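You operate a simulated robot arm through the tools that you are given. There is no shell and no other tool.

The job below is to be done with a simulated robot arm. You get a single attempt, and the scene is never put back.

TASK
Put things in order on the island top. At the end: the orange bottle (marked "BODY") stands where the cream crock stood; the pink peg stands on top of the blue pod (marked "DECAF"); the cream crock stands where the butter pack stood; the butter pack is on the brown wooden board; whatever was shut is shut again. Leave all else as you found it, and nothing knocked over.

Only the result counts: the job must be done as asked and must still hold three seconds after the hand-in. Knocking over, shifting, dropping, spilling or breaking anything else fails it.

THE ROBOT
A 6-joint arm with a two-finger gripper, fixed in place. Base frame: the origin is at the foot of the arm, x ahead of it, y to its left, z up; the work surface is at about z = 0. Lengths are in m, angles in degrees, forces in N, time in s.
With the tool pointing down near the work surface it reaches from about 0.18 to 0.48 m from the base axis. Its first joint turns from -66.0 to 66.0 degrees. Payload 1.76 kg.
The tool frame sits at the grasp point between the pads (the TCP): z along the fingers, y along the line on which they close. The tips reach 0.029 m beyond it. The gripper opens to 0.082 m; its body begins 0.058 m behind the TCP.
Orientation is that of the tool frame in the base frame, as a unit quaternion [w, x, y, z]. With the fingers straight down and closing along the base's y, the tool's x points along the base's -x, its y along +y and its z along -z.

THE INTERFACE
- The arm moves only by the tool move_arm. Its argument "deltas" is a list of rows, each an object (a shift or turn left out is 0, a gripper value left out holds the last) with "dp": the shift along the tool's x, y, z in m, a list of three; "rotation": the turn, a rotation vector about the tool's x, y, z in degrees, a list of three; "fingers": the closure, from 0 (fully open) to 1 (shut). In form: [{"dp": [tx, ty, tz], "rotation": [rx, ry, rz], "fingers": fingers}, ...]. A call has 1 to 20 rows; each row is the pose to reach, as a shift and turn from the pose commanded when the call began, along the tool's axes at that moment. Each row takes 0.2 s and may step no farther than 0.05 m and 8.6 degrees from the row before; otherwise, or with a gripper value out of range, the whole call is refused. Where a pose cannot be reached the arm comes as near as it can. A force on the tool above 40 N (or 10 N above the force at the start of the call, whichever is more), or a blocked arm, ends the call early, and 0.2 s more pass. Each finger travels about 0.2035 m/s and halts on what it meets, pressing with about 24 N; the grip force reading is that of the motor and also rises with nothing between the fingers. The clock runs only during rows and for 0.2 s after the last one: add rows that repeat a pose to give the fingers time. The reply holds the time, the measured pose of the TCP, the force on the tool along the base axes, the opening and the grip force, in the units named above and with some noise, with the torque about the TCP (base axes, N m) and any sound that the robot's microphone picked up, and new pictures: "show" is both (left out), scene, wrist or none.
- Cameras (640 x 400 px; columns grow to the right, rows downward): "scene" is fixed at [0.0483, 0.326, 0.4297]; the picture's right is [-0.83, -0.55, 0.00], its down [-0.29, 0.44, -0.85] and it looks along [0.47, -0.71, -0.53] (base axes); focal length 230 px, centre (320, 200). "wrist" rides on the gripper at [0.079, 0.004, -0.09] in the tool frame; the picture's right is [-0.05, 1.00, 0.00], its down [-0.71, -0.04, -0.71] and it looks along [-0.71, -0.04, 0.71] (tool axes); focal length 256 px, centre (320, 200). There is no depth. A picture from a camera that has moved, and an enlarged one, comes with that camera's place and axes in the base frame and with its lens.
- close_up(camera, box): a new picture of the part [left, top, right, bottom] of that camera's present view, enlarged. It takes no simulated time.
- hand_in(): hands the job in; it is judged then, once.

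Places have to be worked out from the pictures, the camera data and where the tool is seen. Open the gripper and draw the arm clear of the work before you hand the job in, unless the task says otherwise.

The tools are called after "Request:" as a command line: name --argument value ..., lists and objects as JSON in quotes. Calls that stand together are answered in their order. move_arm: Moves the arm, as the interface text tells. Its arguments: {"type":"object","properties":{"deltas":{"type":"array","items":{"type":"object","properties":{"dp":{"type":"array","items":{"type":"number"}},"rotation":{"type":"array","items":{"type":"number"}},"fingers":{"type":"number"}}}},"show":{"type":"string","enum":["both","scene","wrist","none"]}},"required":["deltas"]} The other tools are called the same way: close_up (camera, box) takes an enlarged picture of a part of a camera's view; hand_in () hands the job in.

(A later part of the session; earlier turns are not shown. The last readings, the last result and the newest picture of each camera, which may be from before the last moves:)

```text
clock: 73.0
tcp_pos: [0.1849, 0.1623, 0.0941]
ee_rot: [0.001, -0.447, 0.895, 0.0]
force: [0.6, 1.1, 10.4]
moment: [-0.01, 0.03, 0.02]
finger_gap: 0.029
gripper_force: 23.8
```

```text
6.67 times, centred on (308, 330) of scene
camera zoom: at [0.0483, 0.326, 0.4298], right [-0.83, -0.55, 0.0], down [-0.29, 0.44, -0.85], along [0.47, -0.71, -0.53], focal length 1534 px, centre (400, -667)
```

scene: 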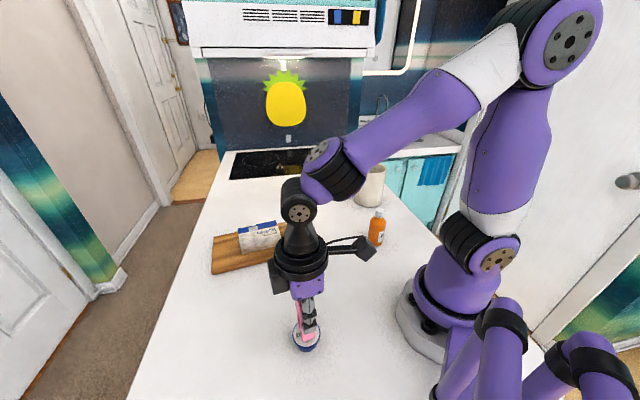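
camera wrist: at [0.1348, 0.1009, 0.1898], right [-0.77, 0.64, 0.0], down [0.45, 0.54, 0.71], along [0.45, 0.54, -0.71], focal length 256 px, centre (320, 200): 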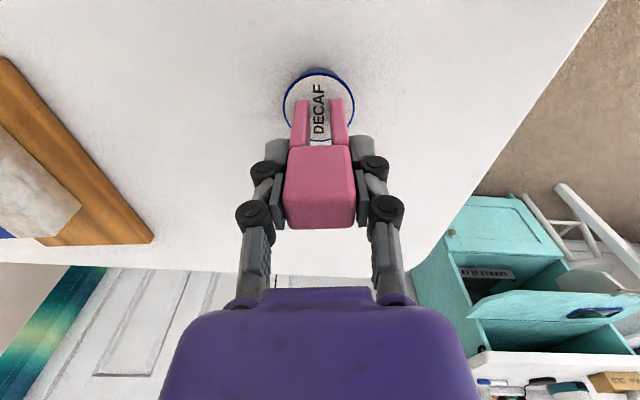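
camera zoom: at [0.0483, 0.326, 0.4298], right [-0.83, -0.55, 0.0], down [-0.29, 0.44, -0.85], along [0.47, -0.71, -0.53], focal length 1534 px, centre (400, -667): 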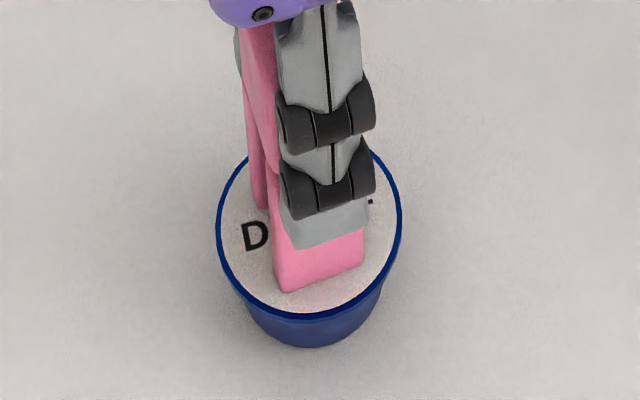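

Contact at +10 N; both legs are on the lid. I ease off 0.6 mm and open very gradually.

Request:
move_arm --deltas '[{"dp": [0, 0, -0.0006], "fingers": 1}, {"dp": [0, 0, -0.0006], "fingers": 0.64}, {"dp": [0, 0, -0.0006], "fingers": 0.6}, {"dp": [0, 0, -0.0006], "fingers": 0.5}, {"dp": [0, 0, -0.0006], "fingers": 0.35}, {"dp": [0, 0, -0.0006], "fingers": 0.25}, {"dp": [0, 0, -0.0006], "fingers": 0.25}]'

Request:
close_up --camera "scene" --box '[266, 280, 346, 360]'

Request:
close_up --camera "wrist" --box '[240, 60, 400, 160]'

```text
clock: 74.6
tcp_pos: [0.1869, 0.1617, 0.0944]
ee_rot: [0.0, -0.447, 0.894, 0.0]
force: [-0.1, 0.8, 0.4]
moment: [0.01, 0.03, 0.0]
finger_gap: 0.0614
gripper_force: 0.1
camera wrist: at [0.1352, 0.1004, 0.1832], right [-0.77, 0.64, 0.0], down [0.45, 0.54, 0.71], along [0.45, 0.54, -0.71], focal length 256 px, centre (320, 200)
```

scene: 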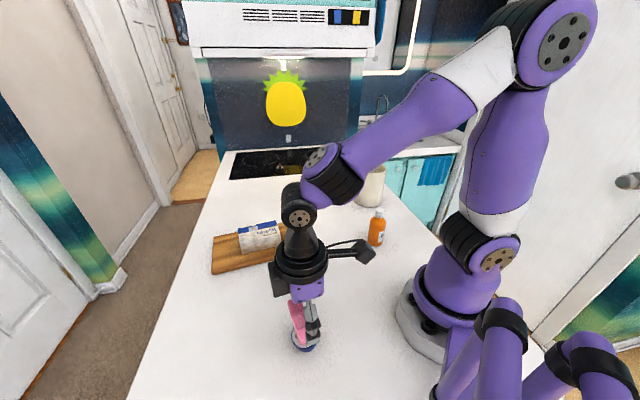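
wrist: 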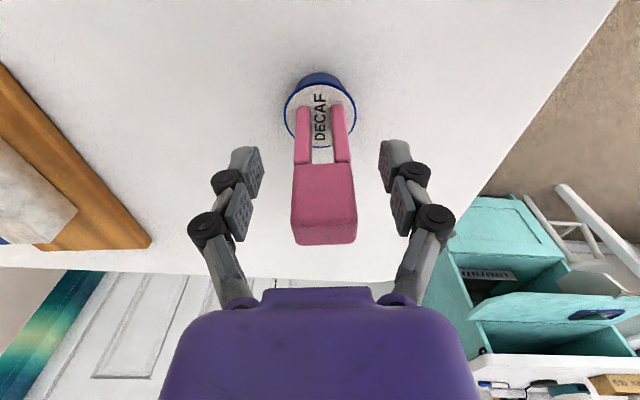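

```text
5.00 times, centred on (306, 320) of scene
camera zoom: at [0.0483, 0.326, 0.4297], right [-0.83, -0.55, 0.0], down [-0.29, 0.44, -0.85], along [0.47, -0.71, -0.53], focal length 1151 px, centre (390, -400)
```

zoom: 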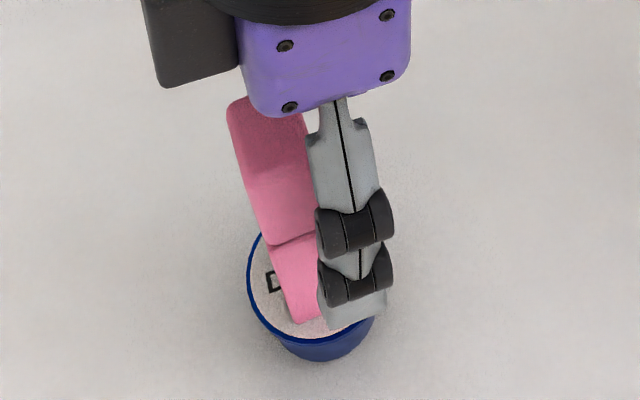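

```text
4.00 times, centred on (320, 110) of wrist
camera zoom: at [0.1352, 0.1004, 0.1832], right [-0.77, 0.64, 0.0], down [0.45, 0.54, 0.71], along [0.45, 0.54, -0.71], focal length 1024 px, centre (320, 560)
```

zoom: 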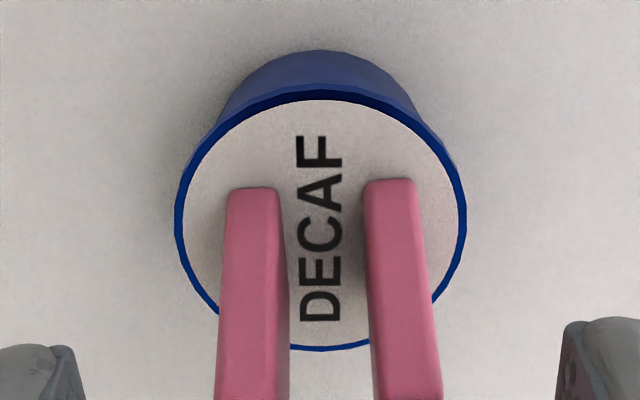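

After release, the peg and pod look slightly tilted outward compared with before. I zoom in closely before letting any more time pass.

Request:
close_up --camera "scene" --box '[280, 320, 332, 356]'

Request:
close_up --camera "wrist" --box '[260, 60, 380, 130]'

Request:
close_up --camera "wrist" --box '[220, 130, 420, 260]'

```text
11.11 times, centred on (306, 338) of scene
camera zoom: at [0.0483, 0.326, 0.4297], right [-0.83, -0.55, 0.0], down [-0.29, 0.44, -0.85], along [0.47, -0.71, -0.53], focal length 2557 px, centre (476, -1333)
```

zoom: 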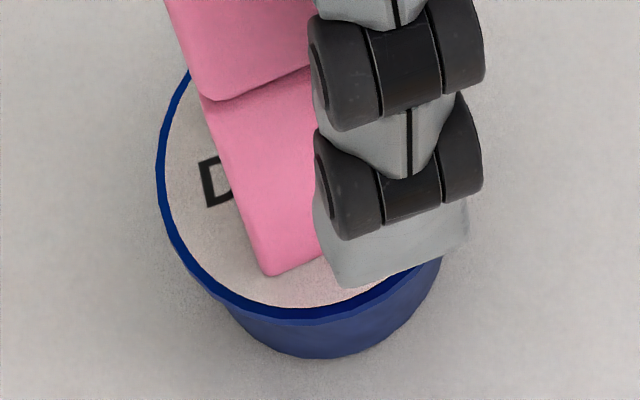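

```text
5.33 times, centred on (320, 95) of wrist
camera zoom: at [0.1352, 0.1004, 0.1832], right [-0.77, 0.64, 0.0], down [0.45, 0.54, 0.71], along [0.45, 0.54, -0.71], focal length 1365 px, centre (320, 760)
```

zoom: 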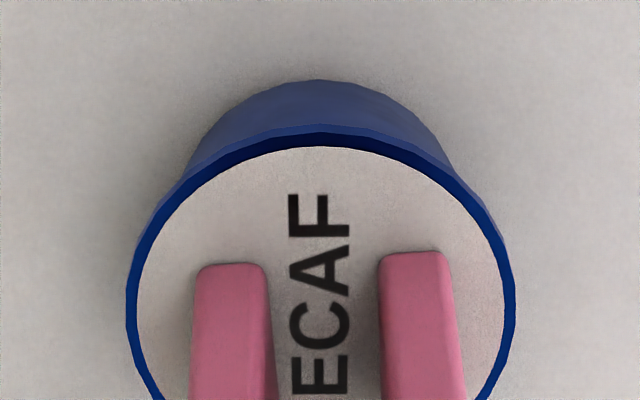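

```text
3.08 times, centred on (320, 195) of wrist
camera zoom: at [0.1352, 0.1004, 0.1832], right [-0.77, 0.64, 0.0], down [0.45, 0.54, 0.71], along [0.45, 0.54, -0.71], focal length 788 px, centre (320, 215)
```

zoom: 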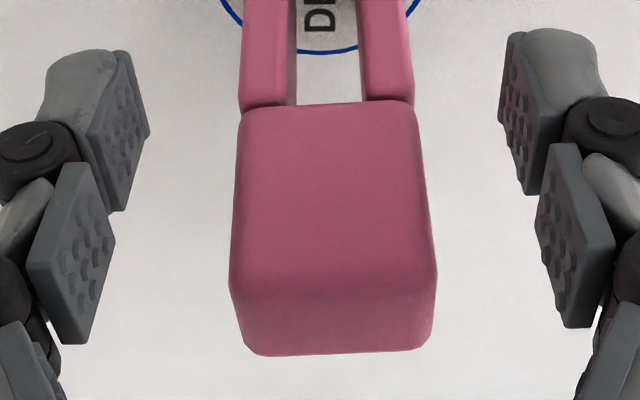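

The pod and peg are tilted about 6–9° outward and may be rocking or tipping. The fingers are still either side of the head, so I close immediately to catch and steady the peg.

Request:
move_arm --deltas '[{"dp": [0, 0, 0], "fingers": 1}]'

Request:
close_up --camera "scene" --box '[266, 280, 346, 360]'

Request:
close_up --camera "wrist" --box '[240, 60, 400, 160]'

```text
clock: 75.0
tcp_pos: [0.1845, 0.1618, 0.094]
ee_rot: [0.0, -0.447, 0.894, 0.0]
force: [-0.4, 0.4, 8.1]
moment: [-0.01, 0.04, -0.01]
finger_gap: 0.0284
gripper_force: 24.2
camera wrist: at [0.1353, 0.1005, 0.1833], right [-0.77, 0.64, 0.0], down [0.45, 0.54, 0.71], along [0.45, 0.54, -0.71], focal length 256 px, centre (320, 200)
```

scene: 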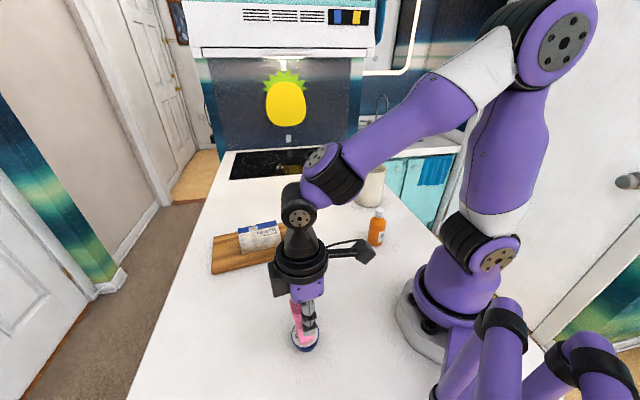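
wrist: 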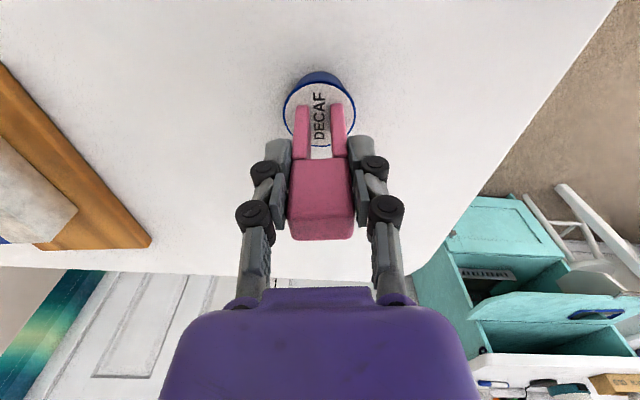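

```text
5.00 times, centred on (306, 320) of scene
camera zoom: at [0.0483, 0.326, 0.4298], right [-0.83, -0.55, 0.0], down [-0.29, 0.44, -0.85], along [0.47, -0.71, -0.53], focal length 1151 px, centre (390, -400)
```

zoom: 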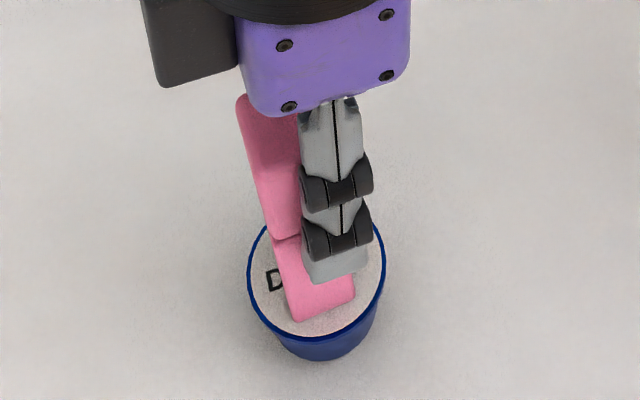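

```text
4.00 times, centred on (320, 110) of wrist
camera zoom: at [0.1353, 0.1005, 0.1833], right [-0.77, 0.64, 0.0], down [0.45, 0.54, 0.71], along [0.45, 0.54, -0.71], focal length 1024 px, centre (320, 560)
```

zoom: 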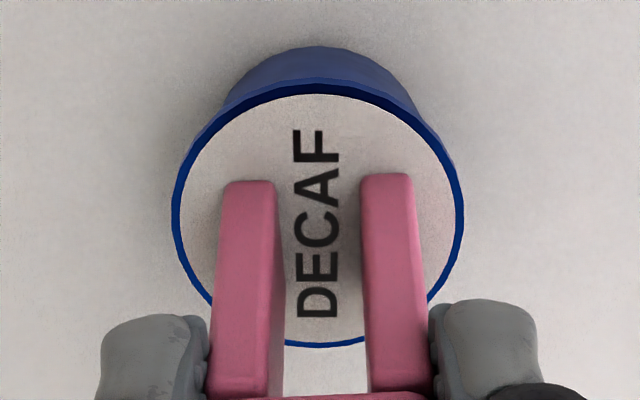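

Caught: the peg is clamped again. I lift it slightly, about 8 mm, to see how the pod settles on its own and how far the peg is tilted in the fingers.

Request:
move_arm --deltas '[{"dp": [0, 0, -0.002], "fingers": 1}, {"dp": [0, 0, -0.005], "fingers": 1}, {"dp": [0, 0, -0.008], "fingers": 1}, {"dp": [0, 0, -0.008], "fingers": 1}]'

Request:
close_up --camera "scene" --box '[266, 280, 346, 360]'

Request:
close_up --camera "wrist" --box '[240, 60, 400, 160]'

```text
clock: 76.0
tcp_pos: [0.1856, 0.1626, 0.1023]
ee_rot: [0.001, -0.448, 0.894, 0.001]
force: [0.4, -0.3, -1.3]
moment: [-0.01, 0.04, 0.01]
finger_gap: 0.0288
gripper_force: 23.9
camera wrist: at [0.1351, 0.1003, 0.191], right [-0.77, 0.64, 0.0], down [0.45, 0.54, 0.71], along [0.45, 0.54, -0.71], focal length 256 px, centre (320, 200)
```

scene: 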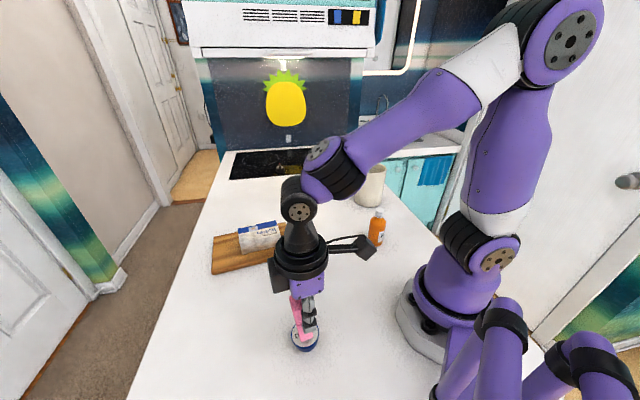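
wrist: 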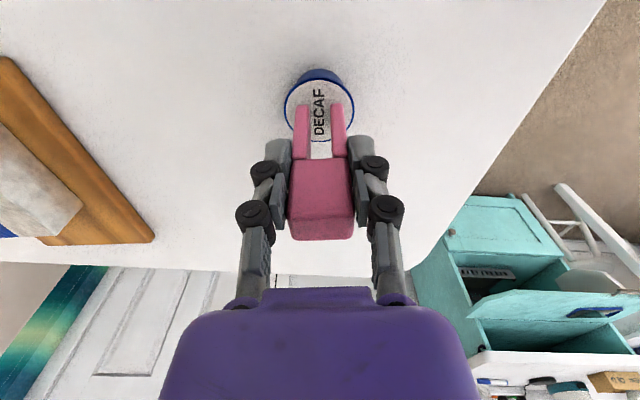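

```text
5.00 times, centred on (306, 320) of scene
camera zoom: at [0.0483, 0.326, 0.4297], right [-0.83, -0.55, 0.0], down [-0.29, 0.44, -0.85], along [0.47, -0.71, -0.53], focal length 1151 px, centre (390, -400)
```

zoom: 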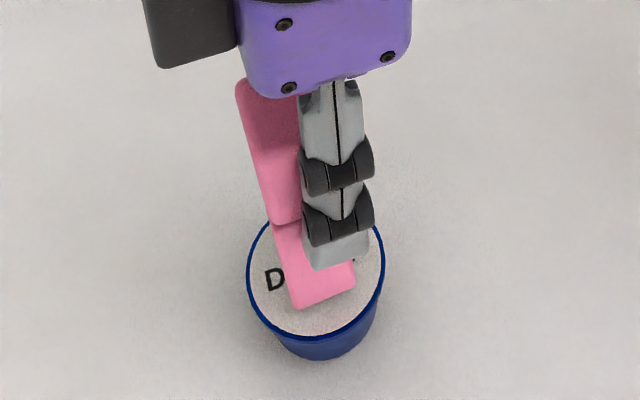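

```text
4.00 times, centred on (320, 110) of wrist
camera zoom: at [0.1351, 0.1003, 0.191], right [-0.77, 0.64, 0.0], down [0.45, 0.54, 0.71], along [0.45, 0.54, -0.71], focal length 1024 px, centre (320, 560)
```

zoom: 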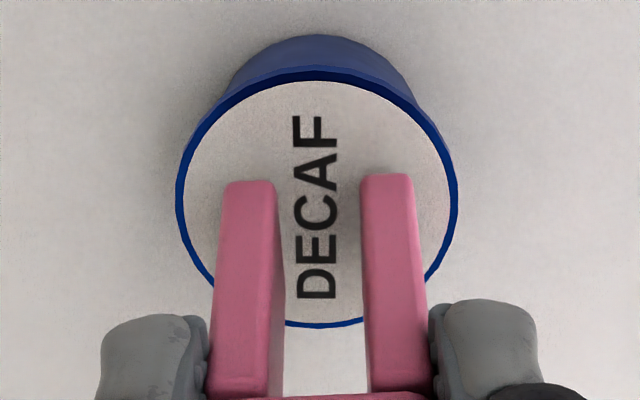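

The peg is off the lid, yet the pod still looks slightly tilted. I raise the peg 4 cm more so that I can see the pod unobstructed.

Request:
move_arm --deltas '[{"dp": [0, 0, -0.015], "fingers": 1}, {"dp": [0, 0, -0.03], "fingers": 1}, {"dp": [0, 0, -0.045], "fingers": 1}, {"dp": [0, 0, -0.045], "fingers": 1}]' --show "wrist"

Request:
close_up --camera "scene" --box '[274, 310, 338, 360]'

Request:
close_up --camera "wrist" --box '[240, 40, 400, 140]'

Request:
close_up --camera "scene" --box '[260, 250, 356, 340]'

```text
clock: 77.0
tcp_pos: [0.1844, 0.162, 0.1468]
ee_rot: [0.0, -0.448, 0.894, 0.0]
force: [0.0, -0.2, -1.7]
moment: [-0.01, -0.01, -0.03]
finger_gap: 0.0286
gripper_force: 24.0
camera wrist: at [0.1345, 0.1007, 0.2362], right [-0.77, 0.64, 0.0], down [0.45, 0.54, 0.71], along [0.45, 0.54, -0.71], focal length 256 px, centre (320, 200)
```

wrist: 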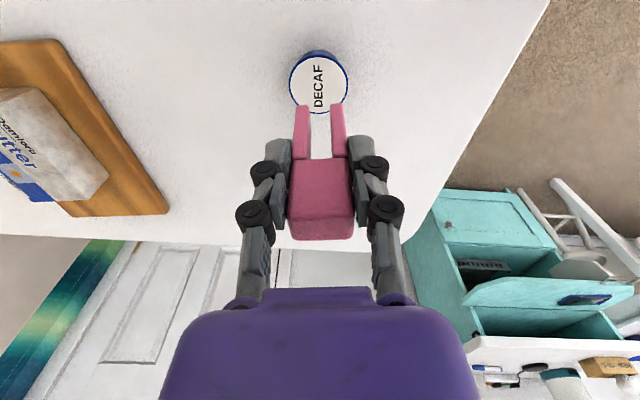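

```text
8.00 times, centred on (306, 335) of scene
camera zoom: at [0.0483, 0.326, 0.4297], right [-0.83, -0.55, 0.0], down [-0.29, 0.44, -0.85], along [0.47, -0.71, -0.53], focal length 1841 px, centre (432, -880)
```

zoom: 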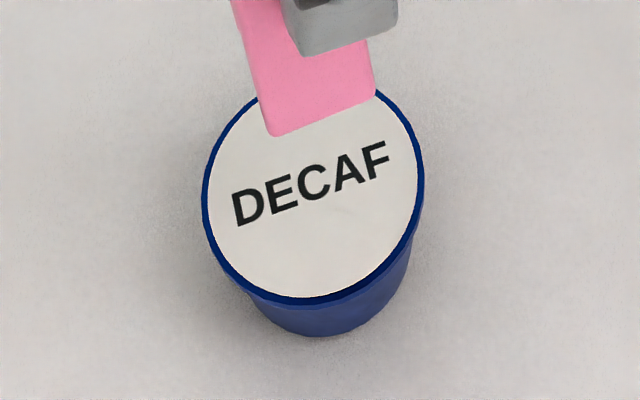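

```text
4.00 times, centred on (320, 90) of wrist
camera zoom: at [0.1345, 0.1007, 0.2362], right [-0.77, 0.64, 0.0], down [0.45, 0.54, 0.71], along [0.45, 0.54, -0.71], focal length 1024 px, centre (320, 640)
```

zoom: 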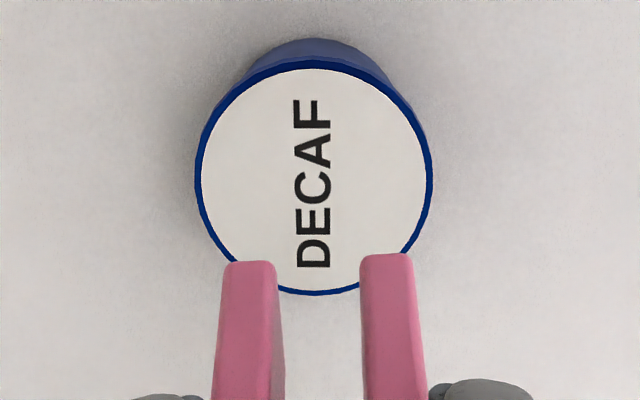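

```text
4.44 times, centred on (308, 295) of scene
camera zoom: at [0.0483, 0.326, 0.4297], right [-0.83, -0.55, 0.0], down [-0.29, 0.44, -0.85], along [0.47, -0.71, -0.53], focal length 1023 px, centre (373, -222)
```

zoom: 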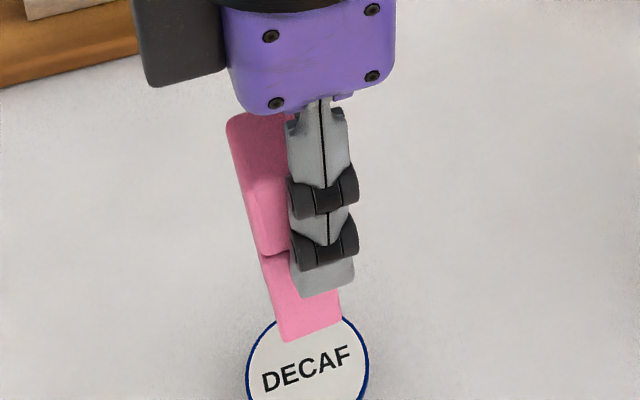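

Request:
close_up --camera "scene" --box '[290, 330, 326, 356]'

Request:
close_up --camera "wrist" --box '[280, 40, 360, 90]'

```text
15.38 times, centred on (308, 343) of scene
camera zoom: at [0.0483, 0.326, 0.4297], right [-0.83, -0.55, 0.0], down [-0.29, 0.44, -0.85], along [0.47, -0.71, -0.53], focal length 3541 px, centre (505, -2000)
```

zoom: 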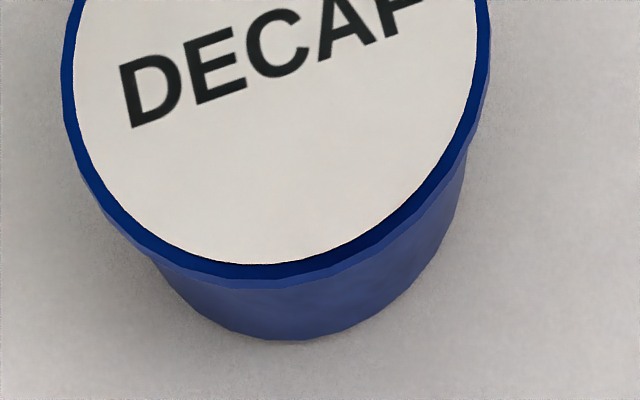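

```text
8.00 times, centred on (320, 65) of wrist
camera zoom: at [0.1345, 0.1007, 0.2362], right [-0.77, 0.64, 0.0], down [0.45, 0.54, 0.71], along [0.45, 0.54, -0.71], focal length 2048 px, centre (320, 1280)
```

zoom: 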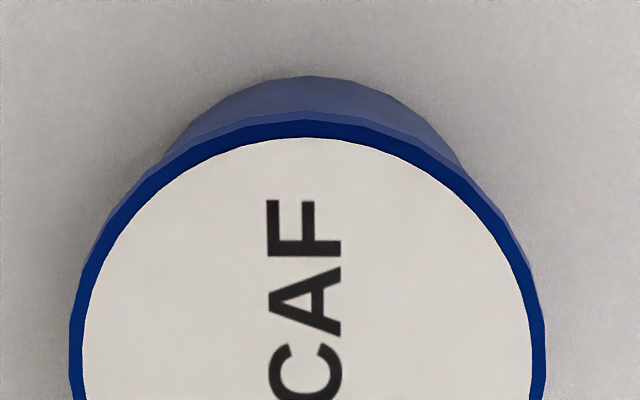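

The pod seems tilted by about 5°. I wait a second with the peg held clear to see whether it's static or still settling.

Request:
move_arm --deltas '[{"dp": [0, 0, 0], "fingers": 1}, {"dp": [0, 0, 0], "fingers": 1}, {"dp": [0, 0, 0], "fingers": 1}, {"dp": [0, 0, 0], "fingers": 1}, {"dp": [0, 0, 0], "fingers": 1}]' --show "none"

Request:
close_up --camera "scene" --box '[274, 310, 338, 360]'

Request:
close_up --camera "wrist" --box '[240, 40, 400, 140]'

```text
clock: 78.2
tcp_pos: [0.1861, 0.1633, 0.1479]
ee_rot: [0.0, -0.448, 0.894, 0.001]
force: [0.9, -1.1, -0.5]
moment: [0.01, 0.0, 0.0]
finger_gap: 0.0285
gripper_force: 24.2
```

```text
8.00 times, centred on (306, 335) of scene
camera zoom: at [0.0483, 0.326, 0.4297], right [-0.83, -0.55, 0.0], down [-0.29, 0.44, -0.85], along [0.47, -0.71, -0.53], focal length 1841 px, centre (432, -880)
```

zoom: 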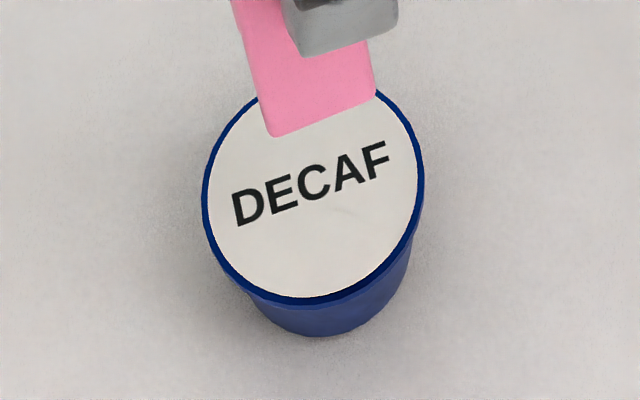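

```text
4.00 times, centred on (320, 90) of wrist
camera zoom: at [0.1345, 0.1007, 0.236], right [-0.77, 0.64, 0.0], down [0.45, 0.54, 0.71], along [0.45, 0.54, -0.71], focal length 1024 px, centre (320, 640)
```

zoom: 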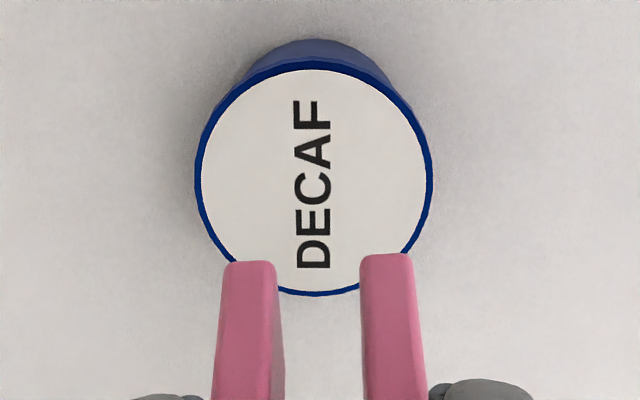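

The tilt is static, so the pod seems able to rest at about a 5° lean. The peg now sits about 5° tilted in my grip. I rotate the tool -5.3° to make the peg vertical again and re-centre it over the pod's base axis (0.1857, 0.161), still high above it.

Request:
move_arm --deltas '[{"dp": [0.004, -0.0006, 0], "rotation": [0, -2.6, 0], "fingers": 1}, {"dp": [0.0086, -0.0012, 0], "rotation": [0, -5.3, 0], "fingers": 1}, {"dp": [0.0086, -0.0012, 0], "rotation": [0, -5.3, 0], "fingers": 1}]' --show "wrist"

Request:
close_up --camera "scene" --box '[260, 270, 356, 360]'

Request:
close_up --camera "wrist" --box '[240, 40, 400, 140]'

```text
clock: 79.0
tcp_pos: [0.1811, 0.154, 0.1467]
ee_rot: [0.041, -0.447, 0.893, 0.022]
force: [-1.3, 0.2, -0.3]
moment: [0.02, 0.03, -0.02]
finger_gap: 0.0287
gripper_force: 24.1
camera wrist: at [0.1257, 0.0862, 0.2283], right [-0.77, 0.64, 0.01], down [0.41, 0.49, 0.77], along [0.49, 0.59, -0.64], focal length 256 px, centre (320, 200)
```

wrist: 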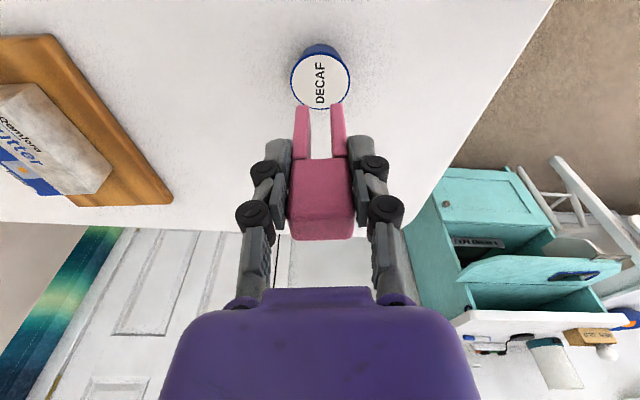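

```text
4.44 times, centred on (308, 315) of scene
camera zoom: at [0.0483, 0.326, 0.4297], right [-0.83, -0.55, 0.0], down [-0.29, 0.44, -0.85], along [0.47, -0.71, -0.53], focal length 1023 px, centre (373, -311)
```

zoom: 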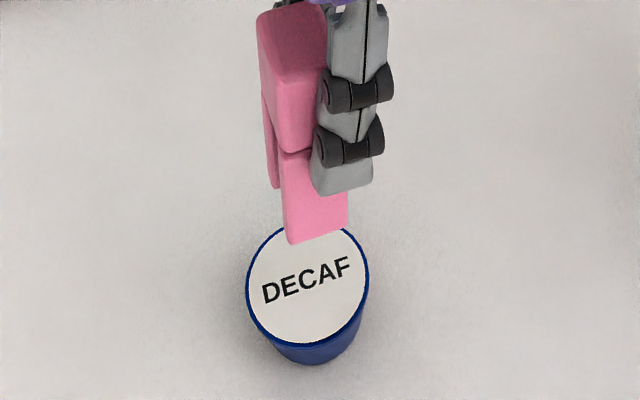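

```text
4.00 times, centred on (320, 90) of wrist
camera zoom: at [0.1257, 0.0862, 0.2283], right [-0.77, 0.64, 0.01], down [0.41, 0.49, 0.77], along [0.49, 0.59, -0.64], focal length 1024 px, centre (320, 640)
```

zoom: 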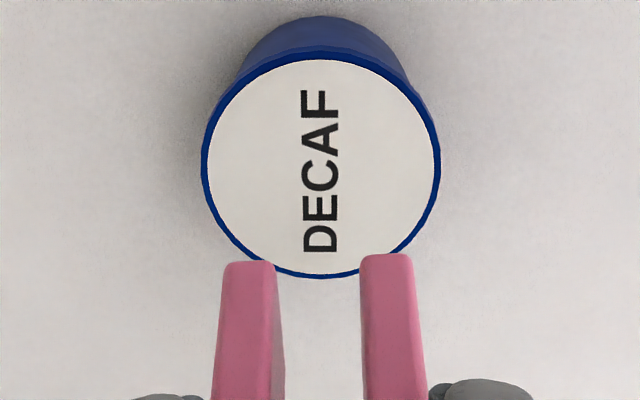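

The peg is vertical again (its edge matches the expected vertical line) and centred to about 1 mm. I lower to roughly 8 mm above the lid.

Request:
move_arm --deltas '[{"dp": [0.0006, 0, 0.0149], "fingers": 1}, {"dp": [0.002, 0, 0.0299], "fingers": 1}, {"dp": [0.0033, 0, 0.0438], "fingers": 1}, {"dp": [0.0036, 0, 0.0478], "fingers": 1}, {"dp": [0.0036, 0, 0.0478], "fingers": 1}]' --show "none"

Request:
close_up --camera "scene" --box '[266, 280, 346, 360]'

Request:
close_up --camera "wrist" --box '[240, 40, 400, 140]'

```text
clock: 80.2
tcp_pos: [0.1825, 0.1552, 0.0978]
ee_rot: [0.04, -0.447, 0.893, 0.021]
force: [-0.1, 0.4, 0.0]
moment: [0.02, 0.01, 0.04]
finger_gap: 0.0287
gripper_force: 23.7
```

```text
5.00 times, centred on (306, 320) of scene
camera zoom: at [0.0483, 0.326, 0.4297], right [-0.83, -0.55, 0.0], down [-0.29, 0.44, -0.85], along [0.47, -0.71, -0.53], focal length 1151 px, centre (390, -400)
```

zoom: 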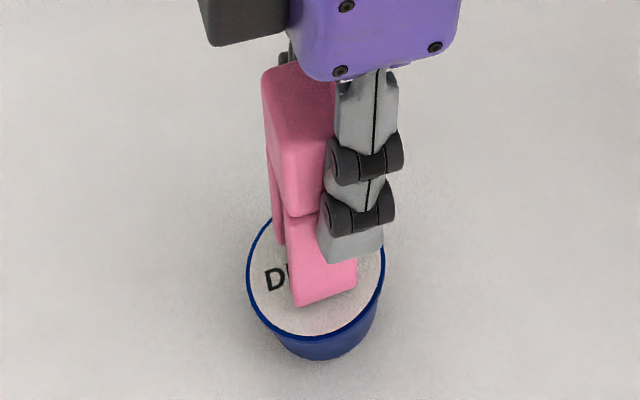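

```text
4.00 times, centred on (320, 90) of wrist
camera zoom: at [0.1274, 0.0874, 0.1805], right [-0.77, 0.64, 0.01], down [0.41, 0.49, 0.77], along [0.49, 0.59, -0.64], focal length 1024 px, centre (320, 640)
```

zoom: 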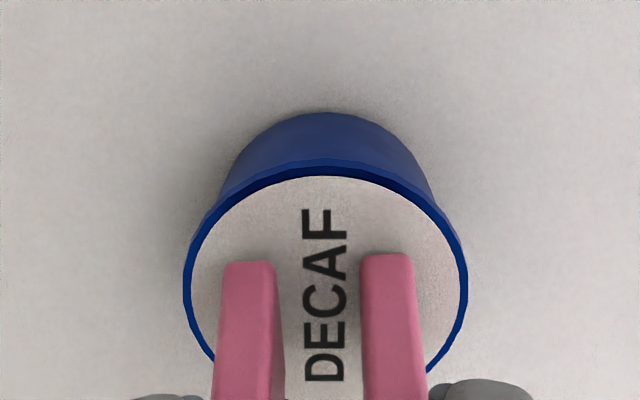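

About 5 mm to go. I make a small correction (1.4 mm inward, 1 mm sideways) and approach in 1 mm steps.

Request:
move_arm --deltas '[{"dp": [0.0014, 0.001, 0.0], "fingers": 1}, {"dp": [0.0016, 0.001, 0.002], "fingers": 1}, {"dp": [0.0017, 0.001, 0.0035], "fingers": 1}, {"dp": [0.0017, 0.001, 0.0035], "fingers": 1}]' --show "none"

```text
clock: 81.2
tcp_pos: [0.18, 0.1545, 0.096]
ee_rot: [0.042, -0.448, 0.893, 0.021]
force: [-0.5, 0.1, -0.4]
moment: [0.01, -0.03, -0.02]
finger_gap: 0.0287
gripper_force: 24.3
```

Request:
move_arm --deltas '[{"dp": [0.0001, 0, 0.001], "fingers": 1}, {"dp": [0.0002, 0, 0.002], "fingers": 1}, {"dp": [0.0002, 0, 0.002], "fingers": 1}]' --show "none"

Request:
close_up --camera "wrist" --box '[240, 40, 400, 140]'

```text
clock: 82.0
tcp_pos: [0.1809, 0.1544, 0.0932]
ee_rot: [0.043, -0.447, 0.893, 0.022]
force: [-1.9, -2.7, 15.3]
moment: [-0.16, 0.15, -0.01]
finger_gap: 0.0288
gripper_force: 24.1
```

```text
4.00 times, centred on (320, 90) of wrist
camera zoom: at [0.1255, 0.087, 0.1751], right [-0.77, 0.64, 0.0], down [0.41, 0.49, 0.77], along [0.49, 0.59, -0.64], focal length 1024 px, centre (320, 640)
```

zoom: 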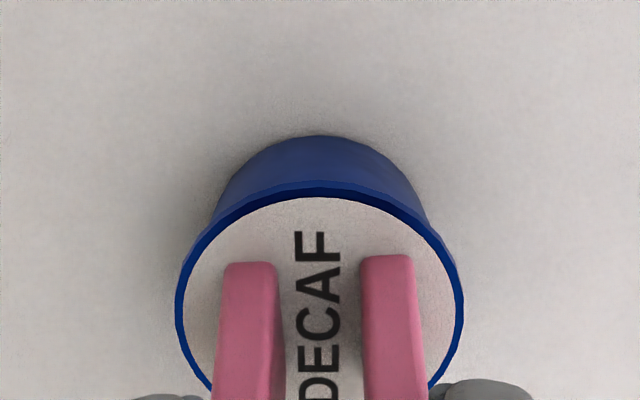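

Contact at 15 N, and the pod has been levelled by the flat foot of the peg. I ease off in half-millimetre steps to leave only a light touch before releasing.

Request:
move_arm --deltas '[{"dp": [0, 0, -0.0005], "fingers": 1}, {"dp": [-0.0001, 0, -0.001], "fingers": 1}, {"dp": [-0.0001, 0, -0.001], "fingers": 1}]' --show "none"

Request:
close_up --camera "wrist" --box '[240, 40, 400, 140]'

Request:
close_up --camera "scene" --box '[266, 290, 346, 360]'

```text
clock: 82.8
tcp_pos: [0.1808, 0.1536, 0.0948]
ee_rot: [0.042, -0.448, 0.893, 0.02]
force: [-0.1, -0.3, 3.5]
moment: [-0.02, -0.03, -0.03]
finger_gap: 0.0288
gripper_force: 23.5
```

```text
4.00 times, centred on (320, 90) of wrist
camera zoom: at [0.1252, 0.0869, 0.1757], right [-0.77, 0.64, 0.01], down [0.41, 0.49, 0.77], along [0.49, 0.59, -0.64], focal length 1024 px, centre (320, 640)
```

zoom: 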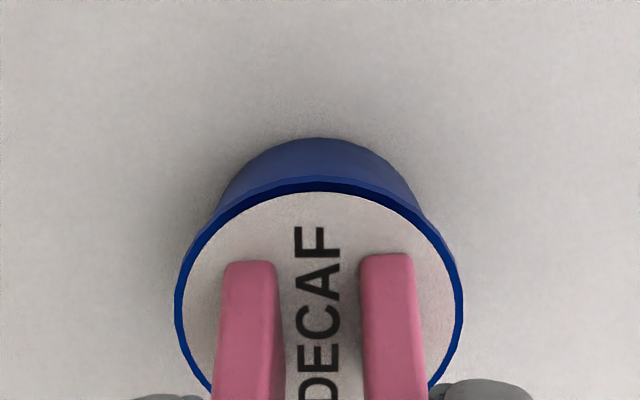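

```text
5.71 times, centred on (306, 325) of scene
camera zoom: at [0.0483, 0.326, 0.4297], right [-0.83, -0.55, 0.0], down [-0.29, 0.44, -0.85], along [0.47, -0.71, -0.53], focal length 1315 px, centre (400, -514)
```

zoom: 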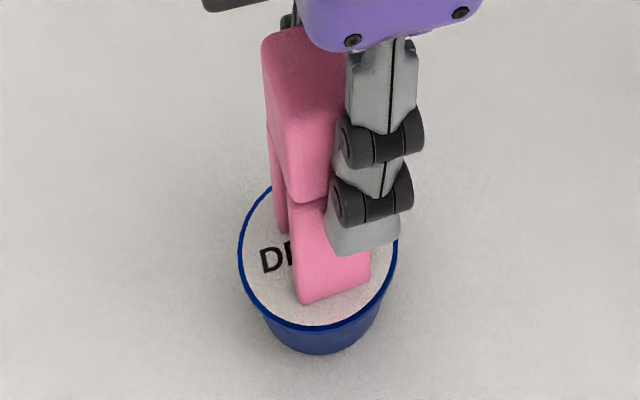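

Light contact (3.5 N, no side load), the pod is upright, and the peg is centred within 1 mm. I release in one clean opening to a 0.045 gap and hold still.

Request:
move_arm --deltas '[{"dp": [0, 0, 0], "fingers": 0.45}, {"dp": [0, 0, 0], "fingers": 0.45}]'

Request:
close_up --camera "wrist" --box '[240, 40, 400, 140]'

Request:
close_up --camera "scene" --box '[266, 280, 346, 360]'

```text
clock: 83.4
tcp_pos: [0.1803, 0.1551, 0.0938]
ee_rot: [0.042, -0.447, 0.893, 0.021]
force: [-0.8, -0.2, 0.3]
moment: [0.04, 0.03, 0.01]
finger_gap: 0.0452
gripper_force: 0.1
camera wrist: at [0.1253, 0.0869, 0.1758], right [-0.77, 0.64, 0.01], down [0.41, 0.49, 0.77], along [0.49, 0.59, -0.64], focal length 256 px, centre (320, 200)
```

scene: 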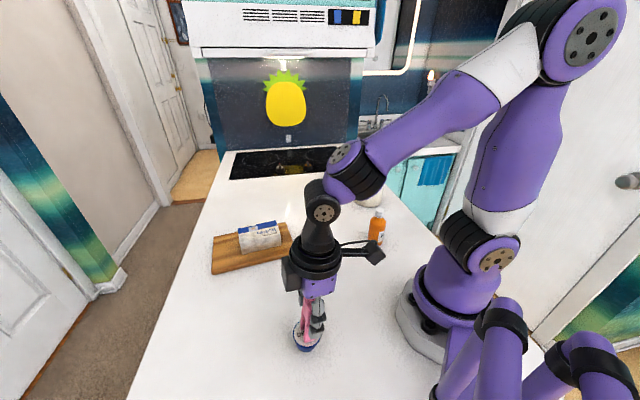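
wrist: 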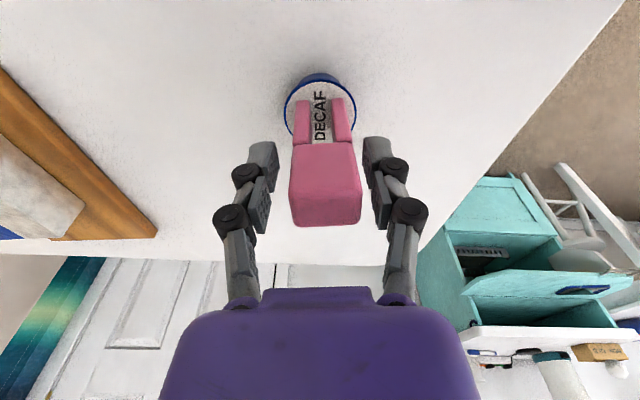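

```text
4.00 times, centred on (320, 90) of wrist
camera zoom: at [0.1253, 0.0869, 0.1758], right [-0.77, 0.64, 0.01], down [0.41, 0.49, 0.77], along [0.49, 0.59, -0.64], focal length 1024 px, centre (320, 640)
```

zoom: 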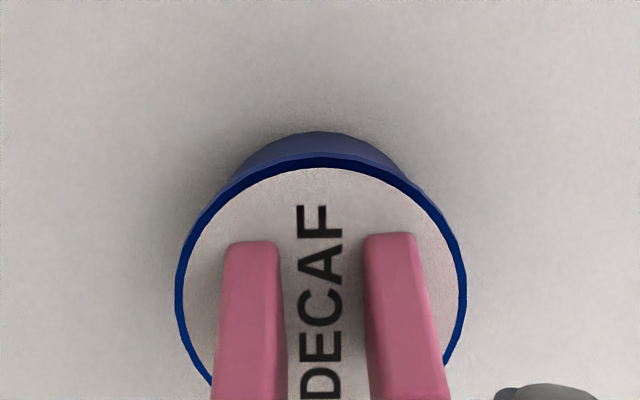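

```text
5.00 times, centred on (306, 320) of scene
camera zoom: at [0.0483, 0.326, 0.4297], right [-0.83, -0.55, 0.0], down [-0.29, 0.44, -0.85], along [0.47, -0.71, -0.53], focal length 1151 px, centre (390, -400)
```

zoom: 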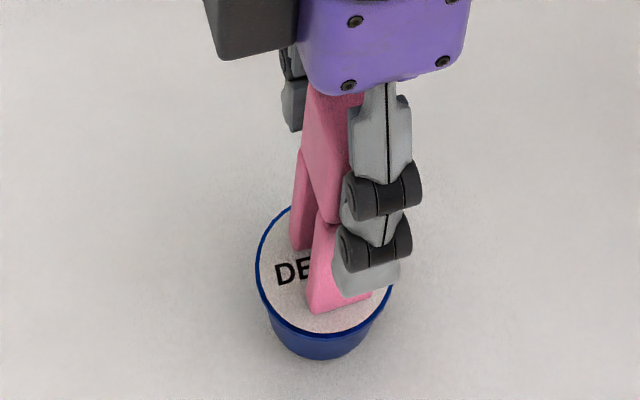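

The pair now leans slightly inward instead. I hold still for a second to see whether it settles at a static small lean.

Request:
move_arm --deltas '[{"dp": [0, 0, 0], "fingers": 0.45}, {"dp": [0, 0, 0], "fingers": 0.45}, {"dp": [0, 0, 0], "fingers": 0.45}]'

Request:
close_up --camera "wrist" --box '[240, 40, 400, 140]'

Request:
close_up --camera "scene" --box '[266, 280, 346, 360]'

```text
clock: 84.2
tcp_pos: [0.181, 0.1551, 0.0946]
ee_rot: [0.042, -0.446, 0.894, 0.02]
force: [-0.4, -0.2, -0.9]
moment: [-0.01, -0.03, -0.03]
finger_gap: 0.0449
gripper_force: 0.0
camera wrist: at [0.1253, 0.0869, 0.1758], right [-0.77, 0.64, 0.01], down [0.41, 0.49, 0.77], along [0.49, 0.59, -0.64], focal length 256 px, centre (320, 200)
```

scene: 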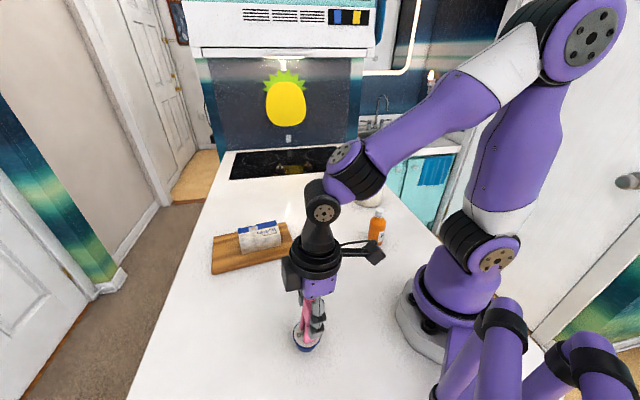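
wrist: 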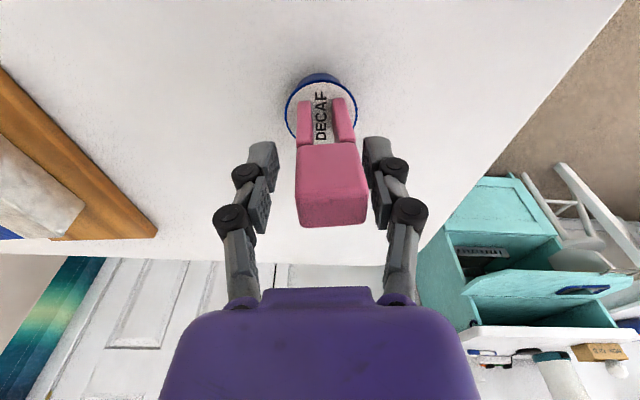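

```text
4.00 times, centred on (320, 90) of wrist
camera zoom: at [0.1253, 0.0869, 0.1758], right [-0.77, 0.64, 0.01], down [0.41, 0.49, 0.77], along [0.49, 0.59, -0.64], focal length 1024 px, centre (320, 640)
```

zoom: 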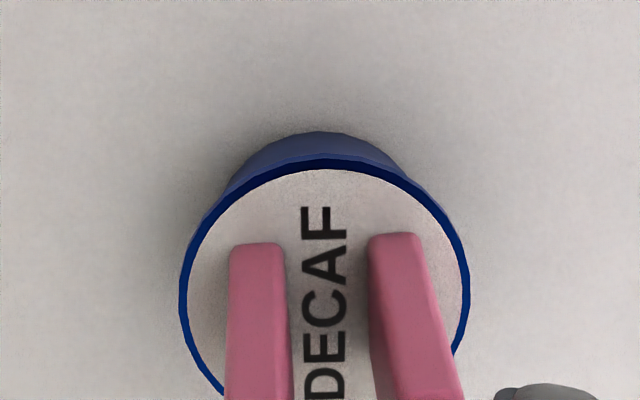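

```text
5.00 times, centred on (306, 320) of scene
camera zoom: at [0.0483, 0.326, 0.4297], right [-0.83, -0.55, 0.0], down [-0.29, 0.44, -0.85], along [0.47, -0.71, -0.53], focal length 1151 px, centre (390, -400)
```

zoom: 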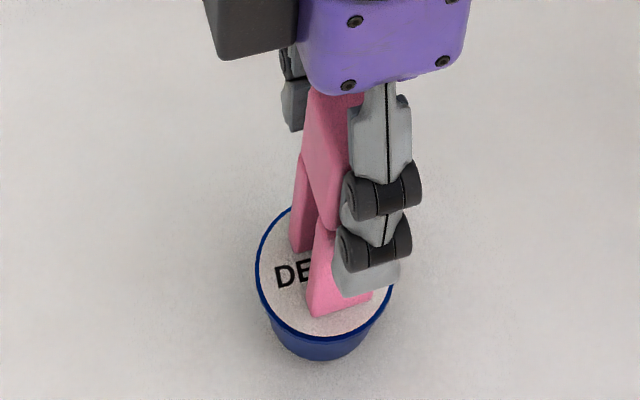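

It's drifting slowly and now leans slightly toward the front finger. I open the fingers slowly so it can find its own rest without a jerk, watching closely.

Request:
move_arm --deltas '[{"dp": [0, 0, 0], "fingers": 0.43}, {"dp": [0, 0, 0], "fingers": 0.41}, {"dp": [0, 0, 0], "fingers": 0.39}, {"dp": [0, 0, 0], "fingers": 0.37}]' --show "wrist"

Request:
close_up --camera "wrist" --box '[240, 40, 400, 140]'

Request:
close_up --camera "scene" --box '[266, 280, 346, 360]'

```text
clock: 85.2
tcp_pos: [0.1806, 0.1547, 0.0935]
ee_rot: [0.041, -0.447, 0.894, 0.02]
force: [0.5, -0.8, 0.3]
moment: [0.04, 0.0, 0.01]
finger_gap: 0.0516
gripper_force: 0.2
camera wrist: at [0.1253, 0.0869, 0.1758], right [-0.77, 0.64, 0.01], down [0.41, 0.49, 0.77], along [0.49, 0.59, -0.64], focal length 256 px, centre (320, 200)
```

wrist: 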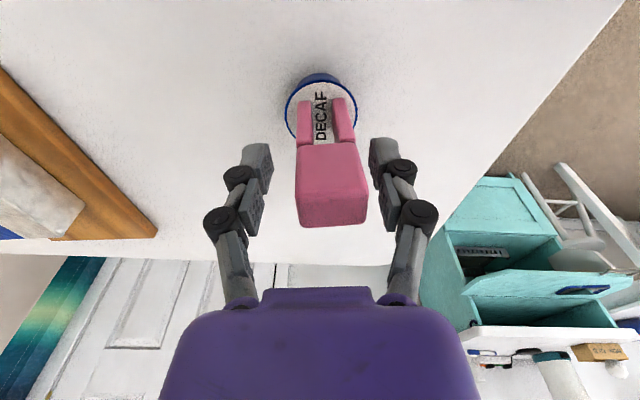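

```text
4.00 times, centred on (320, 90) of wrist
camera zoom: at [0.1253, 0.0869, 0.1758], right [-0.77, 0.64, 0.01], down [0.41, 0.49, 0.77], along [0.49, 0.59, -0.64], focal length 1024 px, centre (320, 640)
```

zoom: 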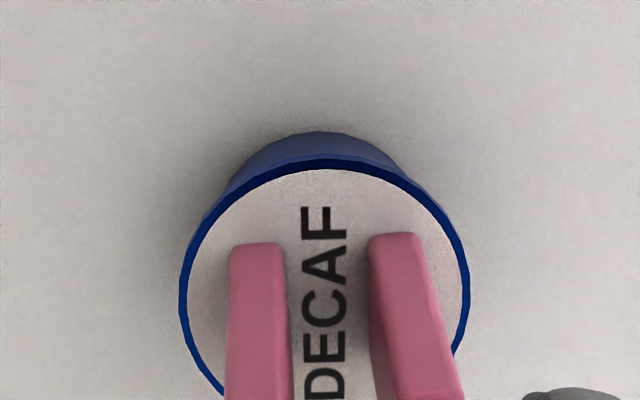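

```text
5.00 times, centred on (306, 320) of scene
camera zoom: at [0.0483, 0.326, 0.4297], right [-0.83, -0.55, 0.0], down [-0.29, 0.44, -0.85], along [0.47, -0.71, -0.53], focal length 1151 px, centre (390, -400)
```

zoom: 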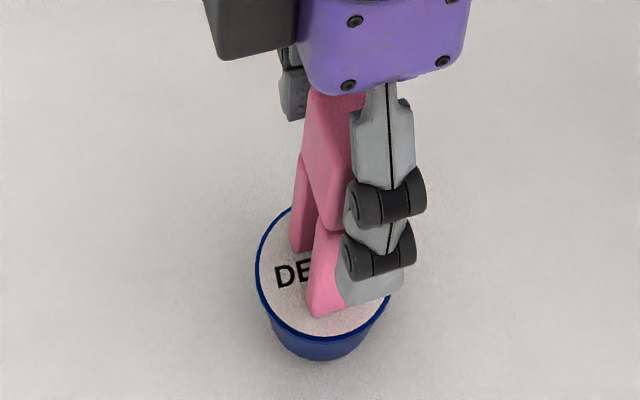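

It has been static for the last second (unchanged between 84.2 and 85.2), free of the fingers, with just a slight lean. I open the fingers wider and rise straight up, leaving the peg untouched.

Request:
move_arm --deltas '[{"dp": [0, 0, 0], "fingers": 0.3}, {"dp": [0, 0, 0], "fingers": 0.2}, {"dp": [0, 0, 0], "fingers": 0.2}, {"dp": [-0.0009, 0, -0.01], "fingers": 0.2}, {"dp": [-0.0023, 0, -0.0249], "fingers": 0.2}, {"dp": [-0.0042, 0, -0.0448], "fingers": 0.2}, {"dp": [-0.0065, 0, -0.0697], "fingers": 0.2}, {"dp": [-0.0088, 0, -0.0946], "fingers": 0.2}, {"dp": [-0.0088, 0, -0.0946], "fingers": 0.2}]'

Request:
close_up --camera "scene" --box '[266, 280, 346, 360]'

Request:
close_up --camera "wrist" --box '[240, 0, 400, 100]'

```text
clock: 87.2
tcp_pos: [0.1801, 0.1564, 0.1888]
ee_rot: [0.042, -0.447, 0.893, 0.021]
force: [0.1, 0.9, -0.3]
moment: [0.03, 0.0, -0.02]
finger_gap: 0.0655
gripper_force: 0.2
camera wrist: at [0.1248, 0.0881, 0.2711], right [-0.77, 0.64, 0.01], down [0.41, 0.49, 0.77], along [0.49, 0.59, -0.64], focal length 256 px, centre (320, 200)
```

scene: 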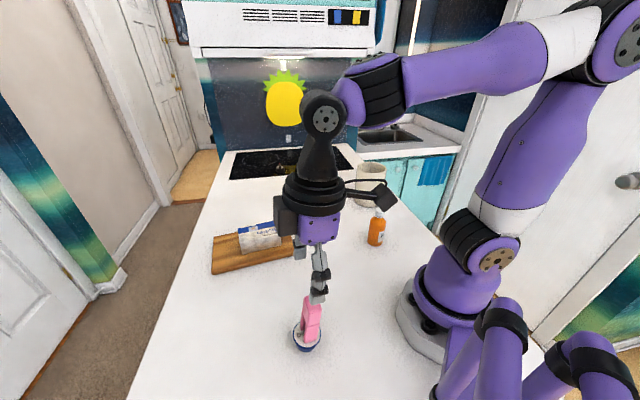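
wrist: 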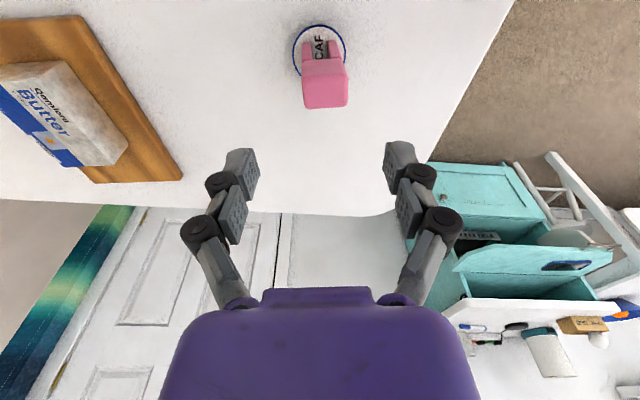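

```text
5.00 times, centred on (306, 320) of scene
camera zoom: at [0.0483, 0.326, 0.4297], right [-0.83, -0.55, 0.0], down [-0.29, 0.44, -0.85], along [0.47, -0.71, -0.53], focal length 1151 px, centre (390, -400)
```

zoom: 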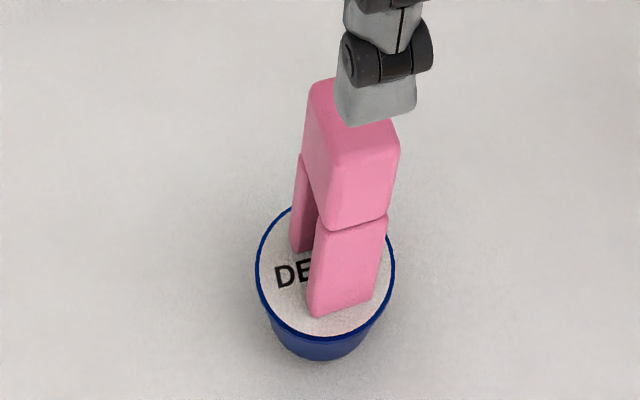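

```text
4.00 times, centred on (320, 50) of wrist
camera zoom: at [0.1248, 0.0881, 0.2711], right [-0.77, 0.64, 0.01], down [0.41, 0.49, 0.77], along [0.49, 0.59, -0.64], focal length 1024 px, centre (320, 800)
```

zoom: 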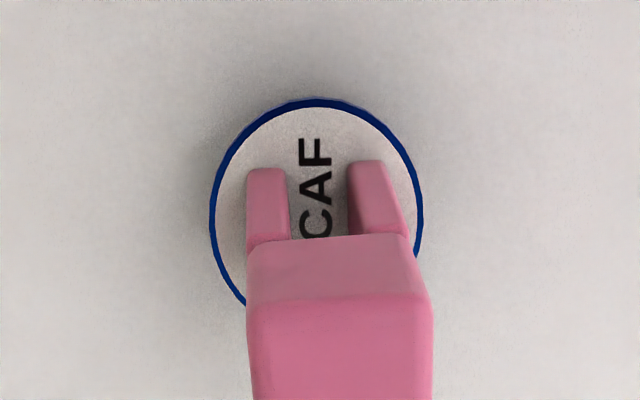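

The peg stands free on the pod with only a slight lean and hasn't moved since release. I raise further, take out the tool tilt, and look at the whole scene.

Request:
move_arm --deltas '[{"dp": [-0.0018, 0, -0.0199], "fingers": 0.2}, {"dp": [-0.0037, 0, -0.0398], "rotation": [0, 2.6, 0], "fingers": 0.2}, {"dp": [-0.0055, 0, -0.0597], "rotation": [0, 5.3, 0], "fingers": 0.2}, {"dp": [-0.0055, 0, -0.0597], "rotation": [0, 5.3, 0], "fingers": 0.2}]'

Request:
close_up --camera "scene" --box '[266, 280, 346, 360]'

```text
clock: 88.2
tcp_pos: [0.1806, 0.1556, 0.2489]
ee_rot: [0.0, -0.448, 0.894, 0.0]
force: [-0.6, 0.1, -0.2]
moment: [0.01, -0.01, 0.02]
finger_gap: 0.0654
gripper_force: 0.0
camera wrist: at [0.13, 0.0936, 0.3385], right [-0.77, 0.64, 0.0], down [0.45, 0.54, 0.71], along [0.45, 0.54, -0.71], focal length 256 px, centre (320, 200)
```

scene: 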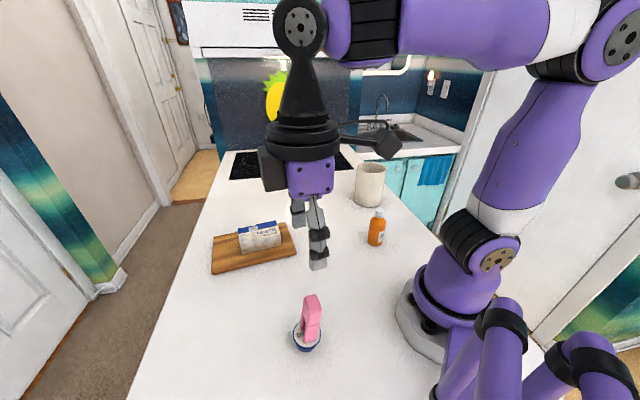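
wrist: 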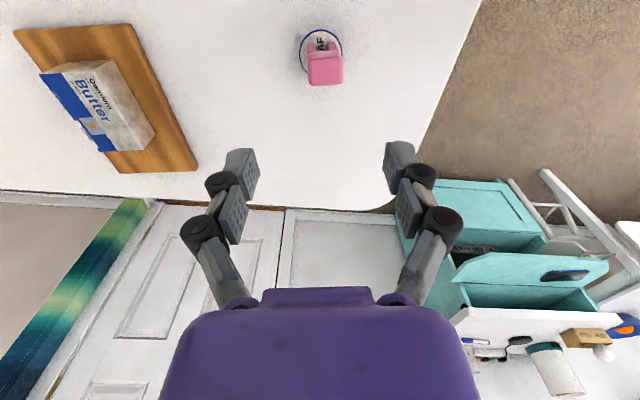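

```text
5.00 times, centred on (306, 320) of scene
camera zoom: at [0.0483, 0.326, 0.4297], right [-0.83, -0.55, 0.0], down [-0.29, 0.44, -0.85], along [0.47, -0.71, -0.53], focal length 1151 px, centre (390, -400)
```

zoom: 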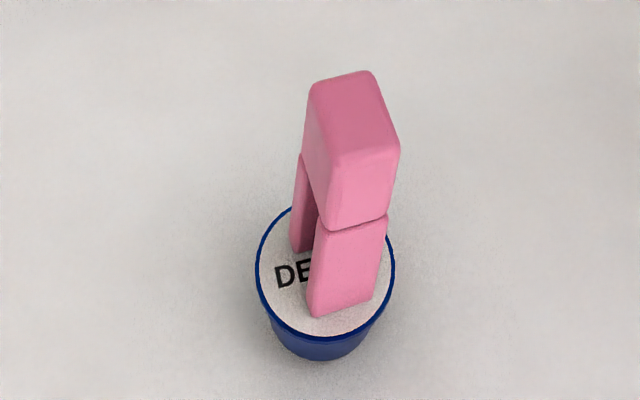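

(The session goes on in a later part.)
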